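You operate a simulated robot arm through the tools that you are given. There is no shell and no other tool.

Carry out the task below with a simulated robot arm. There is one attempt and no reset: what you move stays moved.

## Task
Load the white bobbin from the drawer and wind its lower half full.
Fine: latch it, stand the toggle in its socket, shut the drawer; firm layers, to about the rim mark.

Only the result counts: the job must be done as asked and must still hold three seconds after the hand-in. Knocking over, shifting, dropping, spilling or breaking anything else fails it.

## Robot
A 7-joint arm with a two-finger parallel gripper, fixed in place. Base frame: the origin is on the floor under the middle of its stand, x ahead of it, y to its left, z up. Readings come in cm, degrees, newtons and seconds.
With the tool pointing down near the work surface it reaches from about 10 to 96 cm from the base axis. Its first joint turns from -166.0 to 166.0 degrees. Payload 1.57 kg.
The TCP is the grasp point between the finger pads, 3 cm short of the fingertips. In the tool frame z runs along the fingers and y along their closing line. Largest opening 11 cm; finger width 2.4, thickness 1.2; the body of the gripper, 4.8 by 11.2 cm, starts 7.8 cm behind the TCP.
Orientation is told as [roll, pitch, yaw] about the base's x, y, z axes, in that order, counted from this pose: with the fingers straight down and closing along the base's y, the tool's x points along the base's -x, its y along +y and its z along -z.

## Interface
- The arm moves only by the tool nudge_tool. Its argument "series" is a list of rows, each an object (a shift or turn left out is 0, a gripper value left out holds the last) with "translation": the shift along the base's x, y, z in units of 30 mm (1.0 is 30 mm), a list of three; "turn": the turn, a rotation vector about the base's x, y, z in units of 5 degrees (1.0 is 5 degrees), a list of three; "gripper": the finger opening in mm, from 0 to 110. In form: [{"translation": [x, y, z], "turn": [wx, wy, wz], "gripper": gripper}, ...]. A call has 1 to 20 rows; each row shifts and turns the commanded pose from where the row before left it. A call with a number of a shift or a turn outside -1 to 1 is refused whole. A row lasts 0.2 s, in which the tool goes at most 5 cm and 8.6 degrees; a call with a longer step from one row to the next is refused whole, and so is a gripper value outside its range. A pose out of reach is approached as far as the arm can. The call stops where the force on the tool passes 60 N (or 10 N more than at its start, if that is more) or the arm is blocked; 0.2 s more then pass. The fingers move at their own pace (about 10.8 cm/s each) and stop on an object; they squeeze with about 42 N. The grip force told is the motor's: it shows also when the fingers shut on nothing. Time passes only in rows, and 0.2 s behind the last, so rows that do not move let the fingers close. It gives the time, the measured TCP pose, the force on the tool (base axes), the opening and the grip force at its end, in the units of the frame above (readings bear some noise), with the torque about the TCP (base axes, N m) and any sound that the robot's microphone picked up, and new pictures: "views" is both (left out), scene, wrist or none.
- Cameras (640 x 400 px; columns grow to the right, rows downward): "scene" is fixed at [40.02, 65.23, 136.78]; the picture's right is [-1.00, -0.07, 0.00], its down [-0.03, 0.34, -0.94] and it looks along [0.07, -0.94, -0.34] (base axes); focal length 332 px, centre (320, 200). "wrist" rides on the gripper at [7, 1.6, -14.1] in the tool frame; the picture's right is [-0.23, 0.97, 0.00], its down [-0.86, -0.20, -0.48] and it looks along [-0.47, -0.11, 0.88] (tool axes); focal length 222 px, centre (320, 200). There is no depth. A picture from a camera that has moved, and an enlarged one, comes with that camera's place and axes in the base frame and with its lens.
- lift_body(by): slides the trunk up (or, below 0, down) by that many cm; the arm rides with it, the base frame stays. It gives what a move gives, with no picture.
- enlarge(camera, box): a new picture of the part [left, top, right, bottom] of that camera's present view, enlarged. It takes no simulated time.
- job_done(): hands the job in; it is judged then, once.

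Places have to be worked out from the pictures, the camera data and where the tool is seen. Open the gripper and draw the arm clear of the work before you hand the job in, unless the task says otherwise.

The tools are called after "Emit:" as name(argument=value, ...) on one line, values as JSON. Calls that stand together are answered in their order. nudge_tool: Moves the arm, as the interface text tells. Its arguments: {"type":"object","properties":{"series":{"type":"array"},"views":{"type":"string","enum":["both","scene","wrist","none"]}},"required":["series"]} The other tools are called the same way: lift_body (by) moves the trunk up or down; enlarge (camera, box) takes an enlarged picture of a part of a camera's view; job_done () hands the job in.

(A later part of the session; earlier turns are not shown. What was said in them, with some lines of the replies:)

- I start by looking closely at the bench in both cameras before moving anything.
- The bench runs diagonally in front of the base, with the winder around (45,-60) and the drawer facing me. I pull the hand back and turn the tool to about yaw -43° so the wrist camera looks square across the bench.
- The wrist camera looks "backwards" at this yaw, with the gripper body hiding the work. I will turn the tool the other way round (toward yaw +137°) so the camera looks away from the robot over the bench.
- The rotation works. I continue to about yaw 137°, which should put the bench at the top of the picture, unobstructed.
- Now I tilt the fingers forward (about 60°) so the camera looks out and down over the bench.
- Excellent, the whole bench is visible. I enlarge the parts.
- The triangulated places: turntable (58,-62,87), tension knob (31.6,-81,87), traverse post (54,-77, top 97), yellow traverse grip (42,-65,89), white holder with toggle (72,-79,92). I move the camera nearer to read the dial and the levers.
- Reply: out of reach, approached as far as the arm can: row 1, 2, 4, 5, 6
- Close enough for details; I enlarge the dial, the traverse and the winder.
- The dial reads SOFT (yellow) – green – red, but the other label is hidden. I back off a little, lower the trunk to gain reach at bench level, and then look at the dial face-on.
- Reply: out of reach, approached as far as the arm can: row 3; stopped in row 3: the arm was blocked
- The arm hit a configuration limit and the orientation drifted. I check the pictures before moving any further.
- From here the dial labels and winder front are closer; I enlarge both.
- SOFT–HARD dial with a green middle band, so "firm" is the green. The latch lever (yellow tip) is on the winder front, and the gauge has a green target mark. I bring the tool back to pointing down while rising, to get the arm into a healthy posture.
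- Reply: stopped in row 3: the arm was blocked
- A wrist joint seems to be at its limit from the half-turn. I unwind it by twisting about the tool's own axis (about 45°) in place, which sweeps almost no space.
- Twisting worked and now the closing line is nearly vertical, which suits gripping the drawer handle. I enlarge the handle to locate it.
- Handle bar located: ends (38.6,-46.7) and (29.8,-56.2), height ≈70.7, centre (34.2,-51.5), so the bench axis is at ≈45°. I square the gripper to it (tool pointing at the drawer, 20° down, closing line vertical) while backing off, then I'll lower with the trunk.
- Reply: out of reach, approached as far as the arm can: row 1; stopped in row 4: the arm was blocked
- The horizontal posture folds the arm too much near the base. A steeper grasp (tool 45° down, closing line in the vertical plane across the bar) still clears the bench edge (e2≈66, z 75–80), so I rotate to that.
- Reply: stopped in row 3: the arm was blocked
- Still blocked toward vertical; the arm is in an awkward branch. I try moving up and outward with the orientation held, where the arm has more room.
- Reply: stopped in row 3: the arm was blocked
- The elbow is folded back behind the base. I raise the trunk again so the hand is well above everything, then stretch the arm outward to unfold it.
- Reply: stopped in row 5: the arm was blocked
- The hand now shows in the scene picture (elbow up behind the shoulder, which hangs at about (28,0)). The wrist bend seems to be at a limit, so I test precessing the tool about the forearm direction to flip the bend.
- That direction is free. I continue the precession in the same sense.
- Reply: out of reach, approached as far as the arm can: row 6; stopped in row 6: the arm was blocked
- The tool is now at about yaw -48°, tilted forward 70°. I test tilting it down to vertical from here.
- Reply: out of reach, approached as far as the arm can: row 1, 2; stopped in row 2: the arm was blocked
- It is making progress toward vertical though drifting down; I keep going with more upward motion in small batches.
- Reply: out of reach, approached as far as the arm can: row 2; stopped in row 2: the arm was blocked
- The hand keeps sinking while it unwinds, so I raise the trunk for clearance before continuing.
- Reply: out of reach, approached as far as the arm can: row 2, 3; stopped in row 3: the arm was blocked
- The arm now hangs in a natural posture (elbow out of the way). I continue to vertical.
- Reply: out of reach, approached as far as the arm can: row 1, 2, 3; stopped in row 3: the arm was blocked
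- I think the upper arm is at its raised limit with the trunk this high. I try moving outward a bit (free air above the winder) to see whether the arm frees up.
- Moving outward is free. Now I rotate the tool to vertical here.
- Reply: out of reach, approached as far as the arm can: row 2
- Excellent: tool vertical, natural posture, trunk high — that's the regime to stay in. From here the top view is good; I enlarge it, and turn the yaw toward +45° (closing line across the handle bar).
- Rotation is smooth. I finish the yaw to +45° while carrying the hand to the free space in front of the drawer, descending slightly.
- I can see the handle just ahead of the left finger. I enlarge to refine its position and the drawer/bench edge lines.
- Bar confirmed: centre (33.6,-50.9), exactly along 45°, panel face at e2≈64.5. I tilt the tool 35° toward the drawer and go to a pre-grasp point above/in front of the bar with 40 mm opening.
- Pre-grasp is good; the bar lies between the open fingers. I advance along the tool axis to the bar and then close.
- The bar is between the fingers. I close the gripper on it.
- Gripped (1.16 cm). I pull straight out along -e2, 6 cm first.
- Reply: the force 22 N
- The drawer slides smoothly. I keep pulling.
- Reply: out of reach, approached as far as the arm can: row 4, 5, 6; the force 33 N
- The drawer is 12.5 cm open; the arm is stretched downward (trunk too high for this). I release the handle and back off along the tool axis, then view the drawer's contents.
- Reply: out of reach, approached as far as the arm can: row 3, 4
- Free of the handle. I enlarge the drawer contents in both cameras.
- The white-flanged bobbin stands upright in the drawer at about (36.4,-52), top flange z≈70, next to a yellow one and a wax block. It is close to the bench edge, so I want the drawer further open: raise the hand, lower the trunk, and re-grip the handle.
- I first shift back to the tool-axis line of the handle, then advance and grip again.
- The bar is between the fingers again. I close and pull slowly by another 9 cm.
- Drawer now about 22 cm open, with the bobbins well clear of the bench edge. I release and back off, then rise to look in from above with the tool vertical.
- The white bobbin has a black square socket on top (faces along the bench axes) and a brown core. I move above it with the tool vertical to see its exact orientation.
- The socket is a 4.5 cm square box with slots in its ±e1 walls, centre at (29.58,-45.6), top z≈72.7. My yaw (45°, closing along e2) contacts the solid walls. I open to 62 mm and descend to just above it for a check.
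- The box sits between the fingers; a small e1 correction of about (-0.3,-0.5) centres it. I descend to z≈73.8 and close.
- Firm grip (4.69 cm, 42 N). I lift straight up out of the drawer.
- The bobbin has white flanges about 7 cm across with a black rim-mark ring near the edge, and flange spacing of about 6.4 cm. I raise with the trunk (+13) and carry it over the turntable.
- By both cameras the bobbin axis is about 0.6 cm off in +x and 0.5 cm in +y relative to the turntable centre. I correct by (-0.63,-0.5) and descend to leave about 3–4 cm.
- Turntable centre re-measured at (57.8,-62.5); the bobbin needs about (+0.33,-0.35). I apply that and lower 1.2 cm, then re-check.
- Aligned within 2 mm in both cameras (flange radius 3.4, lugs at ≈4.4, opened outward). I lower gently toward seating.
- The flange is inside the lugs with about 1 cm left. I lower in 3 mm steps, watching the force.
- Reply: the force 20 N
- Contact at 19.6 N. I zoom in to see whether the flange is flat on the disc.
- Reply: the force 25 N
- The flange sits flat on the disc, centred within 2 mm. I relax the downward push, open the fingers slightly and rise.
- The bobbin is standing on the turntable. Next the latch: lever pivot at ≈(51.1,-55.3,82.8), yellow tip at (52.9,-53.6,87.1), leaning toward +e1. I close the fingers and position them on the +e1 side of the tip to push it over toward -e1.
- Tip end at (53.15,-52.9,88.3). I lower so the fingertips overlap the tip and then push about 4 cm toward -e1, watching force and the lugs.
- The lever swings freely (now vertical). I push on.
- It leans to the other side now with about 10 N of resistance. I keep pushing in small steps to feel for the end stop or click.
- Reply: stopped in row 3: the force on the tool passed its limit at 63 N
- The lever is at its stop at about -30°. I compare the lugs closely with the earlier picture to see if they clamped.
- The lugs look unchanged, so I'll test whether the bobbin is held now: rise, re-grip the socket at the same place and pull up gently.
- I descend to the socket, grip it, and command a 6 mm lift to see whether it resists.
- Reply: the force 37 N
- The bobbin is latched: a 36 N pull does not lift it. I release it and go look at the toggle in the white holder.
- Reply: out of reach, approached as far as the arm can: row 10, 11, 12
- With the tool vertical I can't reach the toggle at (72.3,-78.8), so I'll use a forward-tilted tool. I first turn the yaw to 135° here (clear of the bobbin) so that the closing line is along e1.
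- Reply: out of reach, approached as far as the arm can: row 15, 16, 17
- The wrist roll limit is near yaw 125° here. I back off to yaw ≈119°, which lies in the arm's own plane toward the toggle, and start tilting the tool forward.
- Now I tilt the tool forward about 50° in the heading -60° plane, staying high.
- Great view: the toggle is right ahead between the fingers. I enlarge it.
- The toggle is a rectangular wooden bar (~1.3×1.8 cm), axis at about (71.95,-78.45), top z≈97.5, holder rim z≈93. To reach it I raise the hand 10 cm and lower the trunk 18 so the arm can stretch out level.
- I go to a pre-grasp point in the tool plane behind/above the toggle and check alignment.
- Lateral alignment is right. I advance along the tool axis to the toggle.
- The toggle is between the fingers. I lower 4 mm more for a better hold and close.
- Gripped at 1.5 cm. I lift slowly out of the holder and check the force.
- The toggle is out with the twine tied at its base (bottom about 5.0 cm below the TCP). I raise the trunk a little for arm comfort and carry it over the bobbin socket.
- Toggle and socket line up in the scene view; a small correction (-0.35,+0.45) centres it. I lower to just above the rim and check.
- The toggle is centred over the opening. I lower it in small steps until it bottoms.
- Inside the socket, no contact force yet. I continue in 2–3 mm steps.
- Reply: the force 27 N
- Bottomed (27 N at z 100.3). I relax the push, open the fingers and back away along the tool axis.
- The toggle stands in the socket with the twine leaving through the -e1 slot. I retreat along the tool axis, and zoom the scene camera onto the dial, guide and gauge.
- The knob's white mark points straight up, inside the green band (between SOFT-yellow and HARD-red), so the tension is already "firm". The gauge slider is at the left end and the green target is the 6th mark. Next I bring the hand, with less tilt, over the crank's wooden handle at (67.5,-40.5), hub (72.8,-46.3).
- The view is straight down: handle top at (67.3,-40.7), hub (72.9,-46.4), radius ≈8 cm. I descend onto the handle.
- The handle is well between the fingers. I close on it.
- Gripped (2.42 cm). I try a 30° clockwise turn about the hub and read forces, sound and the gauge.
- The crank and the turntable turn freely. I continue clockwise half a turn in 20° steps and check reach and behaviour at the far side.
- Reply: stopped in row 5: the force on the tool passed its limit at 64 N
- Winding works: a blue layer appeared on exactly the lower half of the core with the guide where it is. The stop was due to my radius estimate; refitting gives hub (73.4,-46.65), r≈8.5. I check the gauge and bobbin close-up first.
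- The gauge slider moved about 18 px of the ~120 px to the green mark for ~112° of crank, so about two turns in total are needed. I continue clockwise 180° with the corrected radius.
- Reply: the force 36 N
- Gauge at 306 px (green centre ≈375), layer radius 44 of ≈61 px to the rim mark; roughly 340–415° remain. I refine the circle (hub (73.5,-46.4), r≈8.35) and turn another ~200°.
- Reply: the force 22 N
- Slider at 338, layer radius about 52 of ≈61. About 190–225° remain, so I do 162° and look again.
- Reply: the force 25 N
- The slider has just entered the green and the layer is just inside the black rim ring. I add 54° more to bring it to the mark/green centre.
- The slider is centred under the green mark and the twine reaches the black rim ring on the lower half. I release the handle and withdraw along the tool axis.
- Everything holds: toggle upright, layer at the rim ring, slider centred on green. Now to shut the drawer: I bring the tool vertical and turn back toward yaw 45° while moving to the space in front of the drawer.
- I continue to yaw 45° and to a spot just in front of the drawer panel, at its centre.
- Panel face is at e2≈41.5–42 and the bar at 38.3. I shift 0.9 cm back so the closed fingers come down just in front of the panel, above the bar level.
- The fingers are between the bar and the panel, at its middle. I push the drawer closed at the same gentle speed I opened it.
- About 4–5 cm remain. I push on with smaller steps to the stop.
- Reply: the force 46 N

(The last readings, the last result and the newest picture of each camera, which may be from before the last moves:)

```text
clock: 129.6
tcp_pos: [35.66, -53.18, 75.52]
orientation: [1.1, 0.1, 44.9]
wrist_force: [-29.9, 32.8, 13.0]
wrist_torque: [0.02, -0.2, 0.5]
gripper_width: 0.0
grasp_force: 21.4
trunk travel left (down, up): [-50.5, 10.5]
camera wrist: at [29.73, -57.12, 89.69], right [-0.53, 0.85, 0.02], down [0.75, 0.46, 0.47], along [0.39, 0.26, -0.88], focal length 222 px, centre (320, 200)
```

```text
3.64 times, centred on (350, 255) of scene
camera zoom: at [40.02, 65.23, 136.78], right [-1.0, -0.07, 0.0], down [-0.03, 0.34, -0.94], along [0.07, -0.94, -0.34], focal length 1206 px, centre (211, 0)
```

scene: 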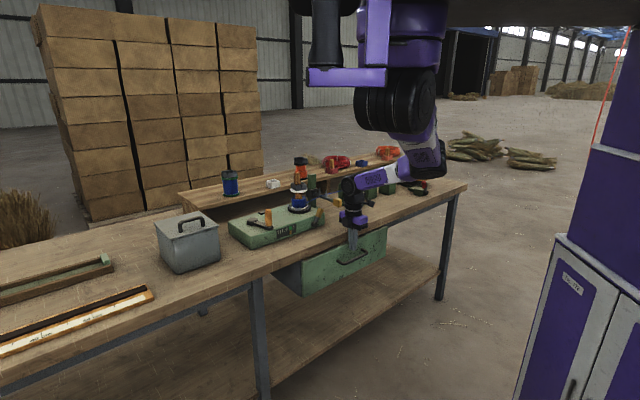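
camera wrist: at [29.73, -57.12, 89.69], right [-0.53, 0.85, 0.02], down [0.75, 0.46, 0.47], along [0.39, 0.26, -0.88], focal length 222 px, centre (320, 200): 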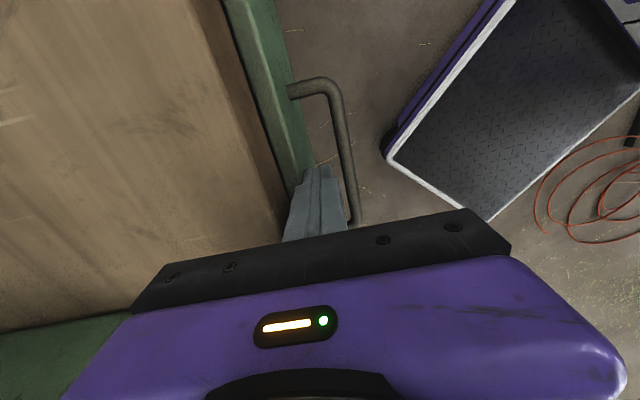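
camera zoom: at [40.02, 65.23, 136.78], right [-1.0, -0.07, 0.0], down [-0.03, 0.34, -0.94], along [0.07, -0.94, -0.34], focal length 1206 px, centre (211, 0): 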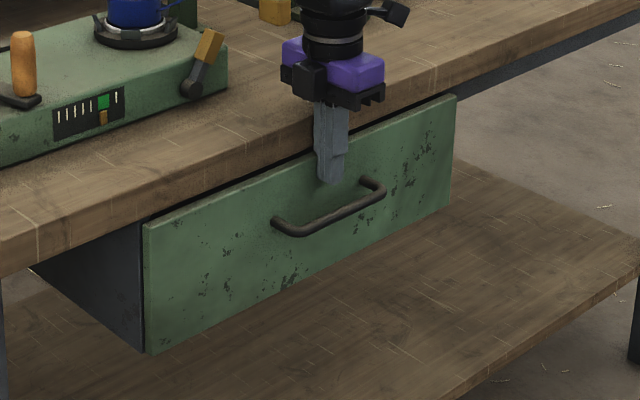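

The drawer is against its stop (44 N). I ease off, lift away, and check all the states again.

Emit:
nudge_tool(series=[{"translation": [-0.1, 0.1, 0]}, {"translation": [-0.1, 0.1, 0.2]}, {"translation": [0, 0, 0.9]}, {"translation": [0, 0, 0.9]}, {"translation": [-0.2, 0.2, 0.9]}, {"translation": [-0.5, 0.5, 0.9]}, {"translation": [-0.5, 0.5, 0.6]}])

Emit:
enlarge(camera="scene", box=[270, 200, 420, 310])

Emit:
enlarge(camera="scene", box=[240, 160, 380, 250])

Emit:
enlarge(camera="scene", box=[344, 178, 376, 208])

```text
clock: 131.2
tcp_pos: [32.04, -49.11, 88.77]
orientation: [0.4, 0.1, 45.1]
wrist_force: [0.5, 0.4, 0.0]
wrist_torque: [0.02, -0.02, 0.02]
gripper_width: 0.0
grasp_force: 21.5
trunk travel left (down, up): [-50.5, 10.5]
camera wrist: at [25.92, -52.95, 102.88], right [-0.53, 0.85, 0.01], down [0.75, 0.46, 0.48], along [0.4, 0.26, -0.88], focal length 222 px, centre (320, 200)
```

scene: 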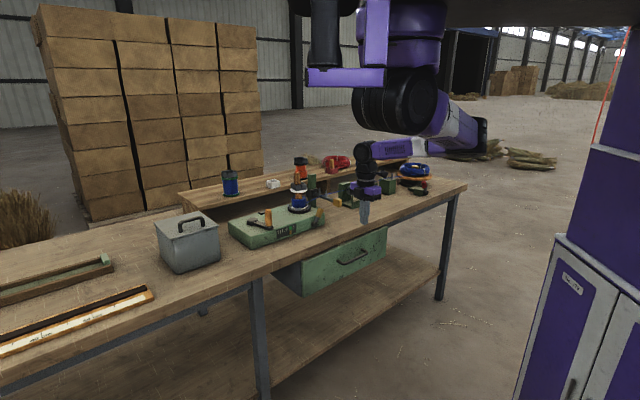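
wrist: 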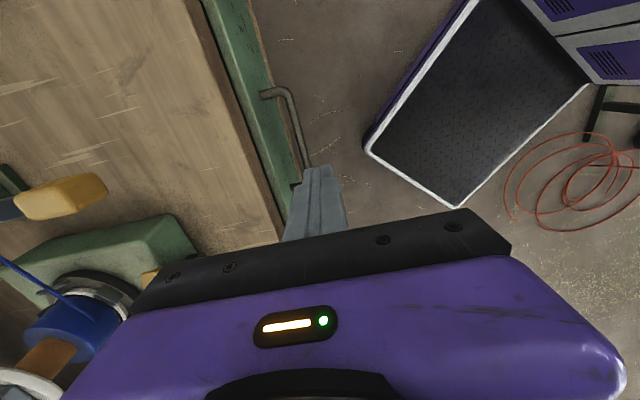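

```text
3.64 times, centred on (345, 255) of scene
camera zoom: at [40.02, 65.23, 136.78], right [-1.0, -0.07, 0.0], down [-0.03, 0.34, -0.94], along [0.07, -0.94, -0.34], focal length 1206 px, centre (229, 0)
```

zoom: 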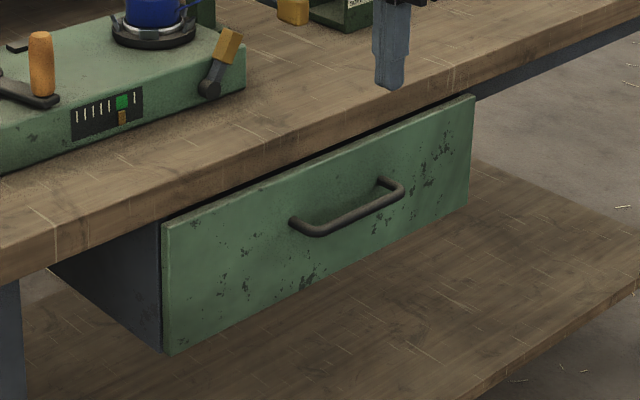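

```text
4.44 times, centred on (310, 205) of scene
camera zoom: at [40.02, 65.23, 136.78], right [-1.0, -0.07, 0.0], down [-0.03, 0.34, -0.94], along [0.07, -0.94, -0.34], focal length 1474 px, centre (364, 178)
```

zoom: 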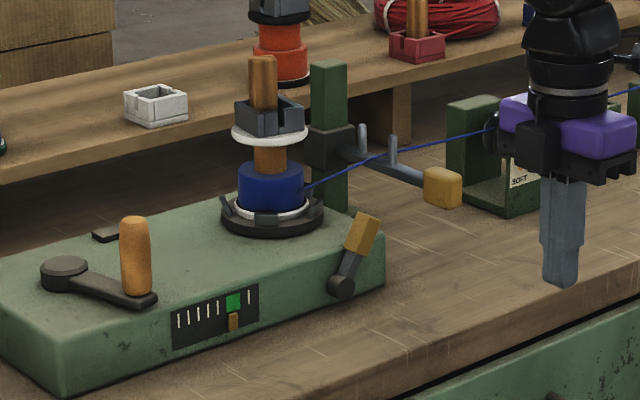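

```text
13.33 times, centred on (360, 193) of scene
camera zoom: at [40.02, 65.23, 136.78], right [-1.0, -0.07, 0.0], down [-0.03, 0.34, -0.94], along [0.07, -0.94, -0.34], focal length 4422 px, centre (-213, 293)
```

zoom: 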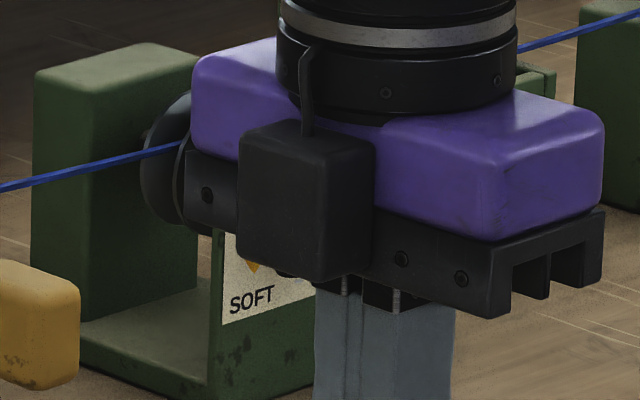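

Drawer shut exactly as at the start, bobbin and gauge unchanged. I move the hand aside to get an unobstructed look at the dial.

Emit:
nudge_tool(series=[{"translation": [0.1, 0.8, 0.5]}, {"translation": [0.3, 0.8, 0.5]}, {"translation": [0.5, 0.5, 0.3]}, {"translation": [0.6, 0.3, 0.2]}, {"translation": [0.6, 0.2, 0]}, {"translation": [0.6, 0.2, 0]}], views="scene")

Emit:
enlarge(camera="scene", box=[344, 178, 376, 208])

Emit:
enlarge(camera="scene", box=[354, 184, 370, 200])

```text
clock: 132.6
tcp_pos: [39.99, -41.16, 93.45]
orientation: [0.4, 0.0, 44.9]
wrist_force: [-0.8, -0.3, 0.1]
wrist_torque: [0.0, 0.01, 0.0]
gripper_width: 0.01
grasp_force: 20.8
trunk travel left (down, up): [-50.5, 10.5]
```

scene: 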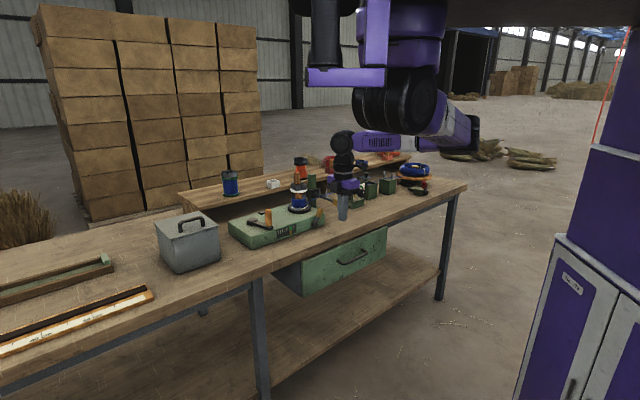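

```text
13.33 times, centred on (360, 193) of scene
camera zoom: at [40.02, 65.23, 136.78], right [-1.0, -0.07, 0.0], down [-0.03, 0.34, -0.94], along [0.07, -0.94, -0.34], focal length 4422 px, centre (-213, 293)
```

zoom: 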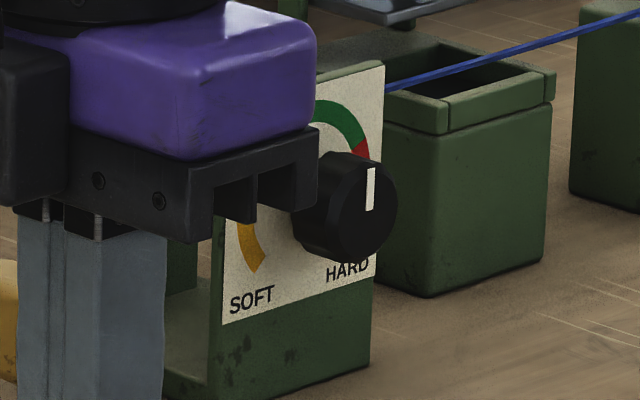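

```text
16.00 times, centred on (362, 192) of scene
camera zoom: at [40.02, 65.23, 136.78], right [-1.0, -0.07, 0.0], down [-0.03, 0.34, -0.94], along [0.07, -0.94, -0.34], focal length 5307 px, centre (-352, 328)
```

zoom: 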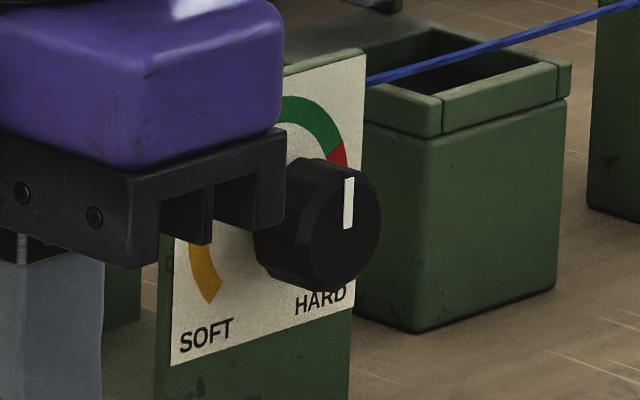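

The pointer sits at 12 o'clock, well inside the green band (about -77° to +52°). Everything asked is in place, so I open the gripper and draw the arm clear of the bench.

Emit:
nudge_tool(series=[{"translation": [-0.5, 0.5, 0.2], "gripper": 60}, {"translation": [-0.5, 0.5, 0.2]}, {"translation": [-0.5, 0.5, 0.2]}, {"translation": [-0.4, 0.4, 0.2]}], views="none")

Emit:
lift_body(by=10)

Emit:
nudge_tool(series=[{"translation": [0, 0, 0]}, {"translation": [0, 0, 0]}, {"translation": [0, 0, 0]}, {"translation": [0, 0, 0]}, {"translation": [0, 0, 0]}])

Emit:
enlarge(camera="scene", box=[240, 155, 380, 250])

Emit:
enlarge(camera="scene", box=[282, 165, 332, 215])

Emit:
enlarge(camera="scene", box=[340, 175, 380, 215])

```text
clock: 133.6
tcp_pos: [34.3, -35.22, 95.67]
orientation: [0.4, 0.1, 45.0]
wrist_force: [0.2, 0.3, -0.2]
wrist_torque: [0.01, 0.0, 0.02]
gripper_width: 5.99
grasp_force: 0.1
trunk travel left (down, up): [-50.5, 10.5]
```

```text
clock: 134.9
tcp_pos: [34.32, -35.21, 105.83]
orientation: [0.4, 0.1, 45.0]
wrist_force: [0.1, -0.1, 0.8]
wrist_torque: [0.0, 0.01, -0.02]
gripper_width: 6.0
grasp_force: 0.0
trunk travel left (down, up): [-60.5, 0.5]
```

```text
clock: 136.1
tcp_pos: [34.26, -35.27, 105.74]
orientation: [0.4, 0.2, 45.1]
wrist_force: [1.4, -0.3, 0.2]
wrist_torque: [-0.01, -0.03, 0.0]
gripper_width: 5.98
grasp_force: 0.0
trunk travel left (down, up): [-60.5, 0.5]
camera wrist: at [28.24, -39.04, 119.87], right [-0.53, 0.85, 0.01], down [0.75, 0.46, 0.48], along [0.4, 0.26, -0.88], focal length 222 px, centre (320, 200)
```

scene: 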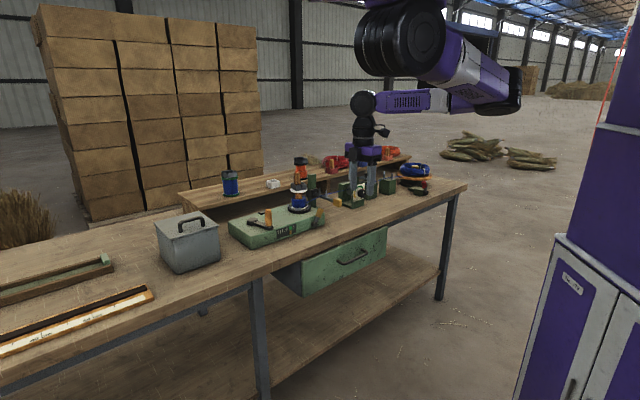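
wrist: 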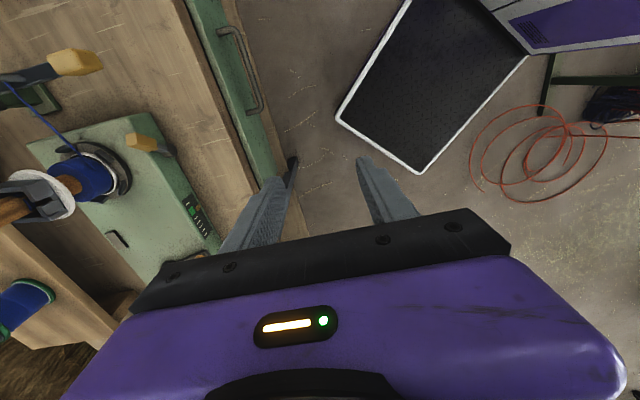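

```text
4.21 times, centred on (310, 202) of scene
camera zoom: at [40.02, 65.23, 136.78], right [-1.0, -0.07, 0.0], down [-0.03, 0.34, -0.94], along [0.07, -0.94, -0.34], focal length 1396 px, centre (362, 190)
```

zoom: 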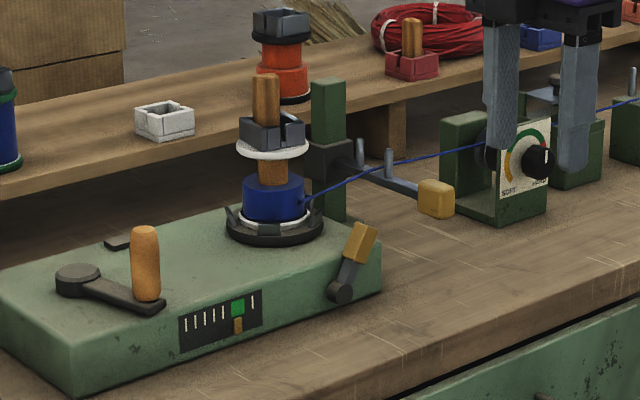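

```text
8.00 times, centred on (307, 190) of scene
camera zoom: at [40.02, 65.23, 136.78], right [-1.0, -0.07, 0.0], down [-0.03, 0.34, -0.94], along [0.07, -0.94, -0.34], focal length 2653 px, centre (424, 280)
```

zoom: 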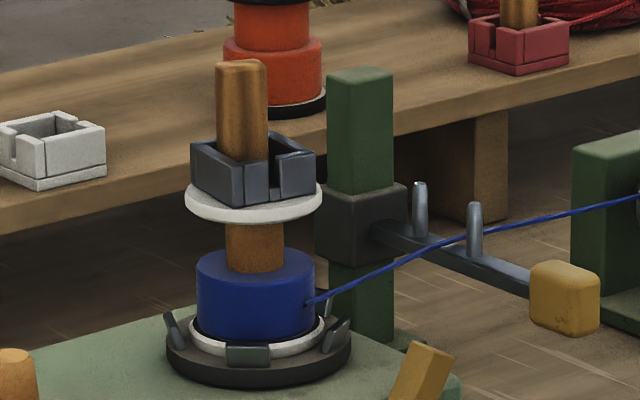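

```text
10.00 times, centred on (360, 195) of scene
camera zoom: at [40.02, 65.23, 136.78], right [-1.0, -0.07, 0.0], down [-0.03, 0.34, -0.94], along [0.07, -0.94, -0.34], focal length 3317 px, centre (-80, 250)
```

zoom: 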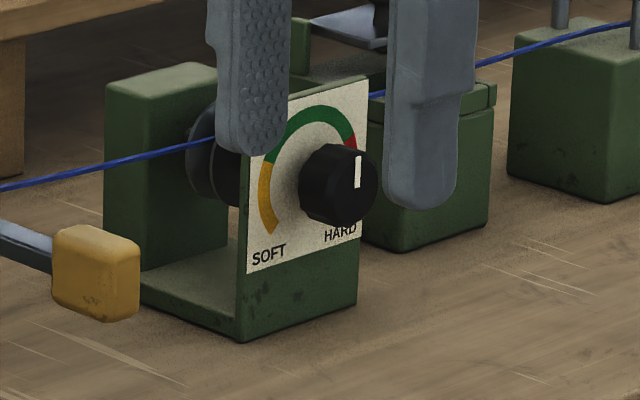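

All is stable: the white bobbin is latched and its lower half is wound to the rim ring. The gauge is on green, the dial is in the green band, the toggle stands in its socket, the drawer is shut, and the open gripper is clear of the work. I hand the job in.

Emit:
job_done()

```text
The job is handed in.
```

The job is handed in; I don't have the verdict. By the last pictures everything asked for was in place and stable:

- **Bobbin:** The white bobbin is on the turntable and latched. A 36 N upward pull did not move it.
- **Toggle:** It stands upright in the bobbin's top socket, with the twine leaving through the slot that faced the guide when I set it in.
- **Winding:** Only the lower half is wound, out to about the black rim ring. The gauge slider sits centred under the green mark.
- **Tension:** The dial pointer was already in the green band between SOFT and HARD, which I took as "firm", so I left it alone. I also did not need to move the guide; the twine laid on the lower half where it was.
- **Drawer:** Pushed shut against its stop, in the same position as at the start.

The white holder on the shelf is now empty, since its toggle went to the bobbin. Nothing else on the bench was knocked or shifted that I could see, and the gripper is open and clear of the work.
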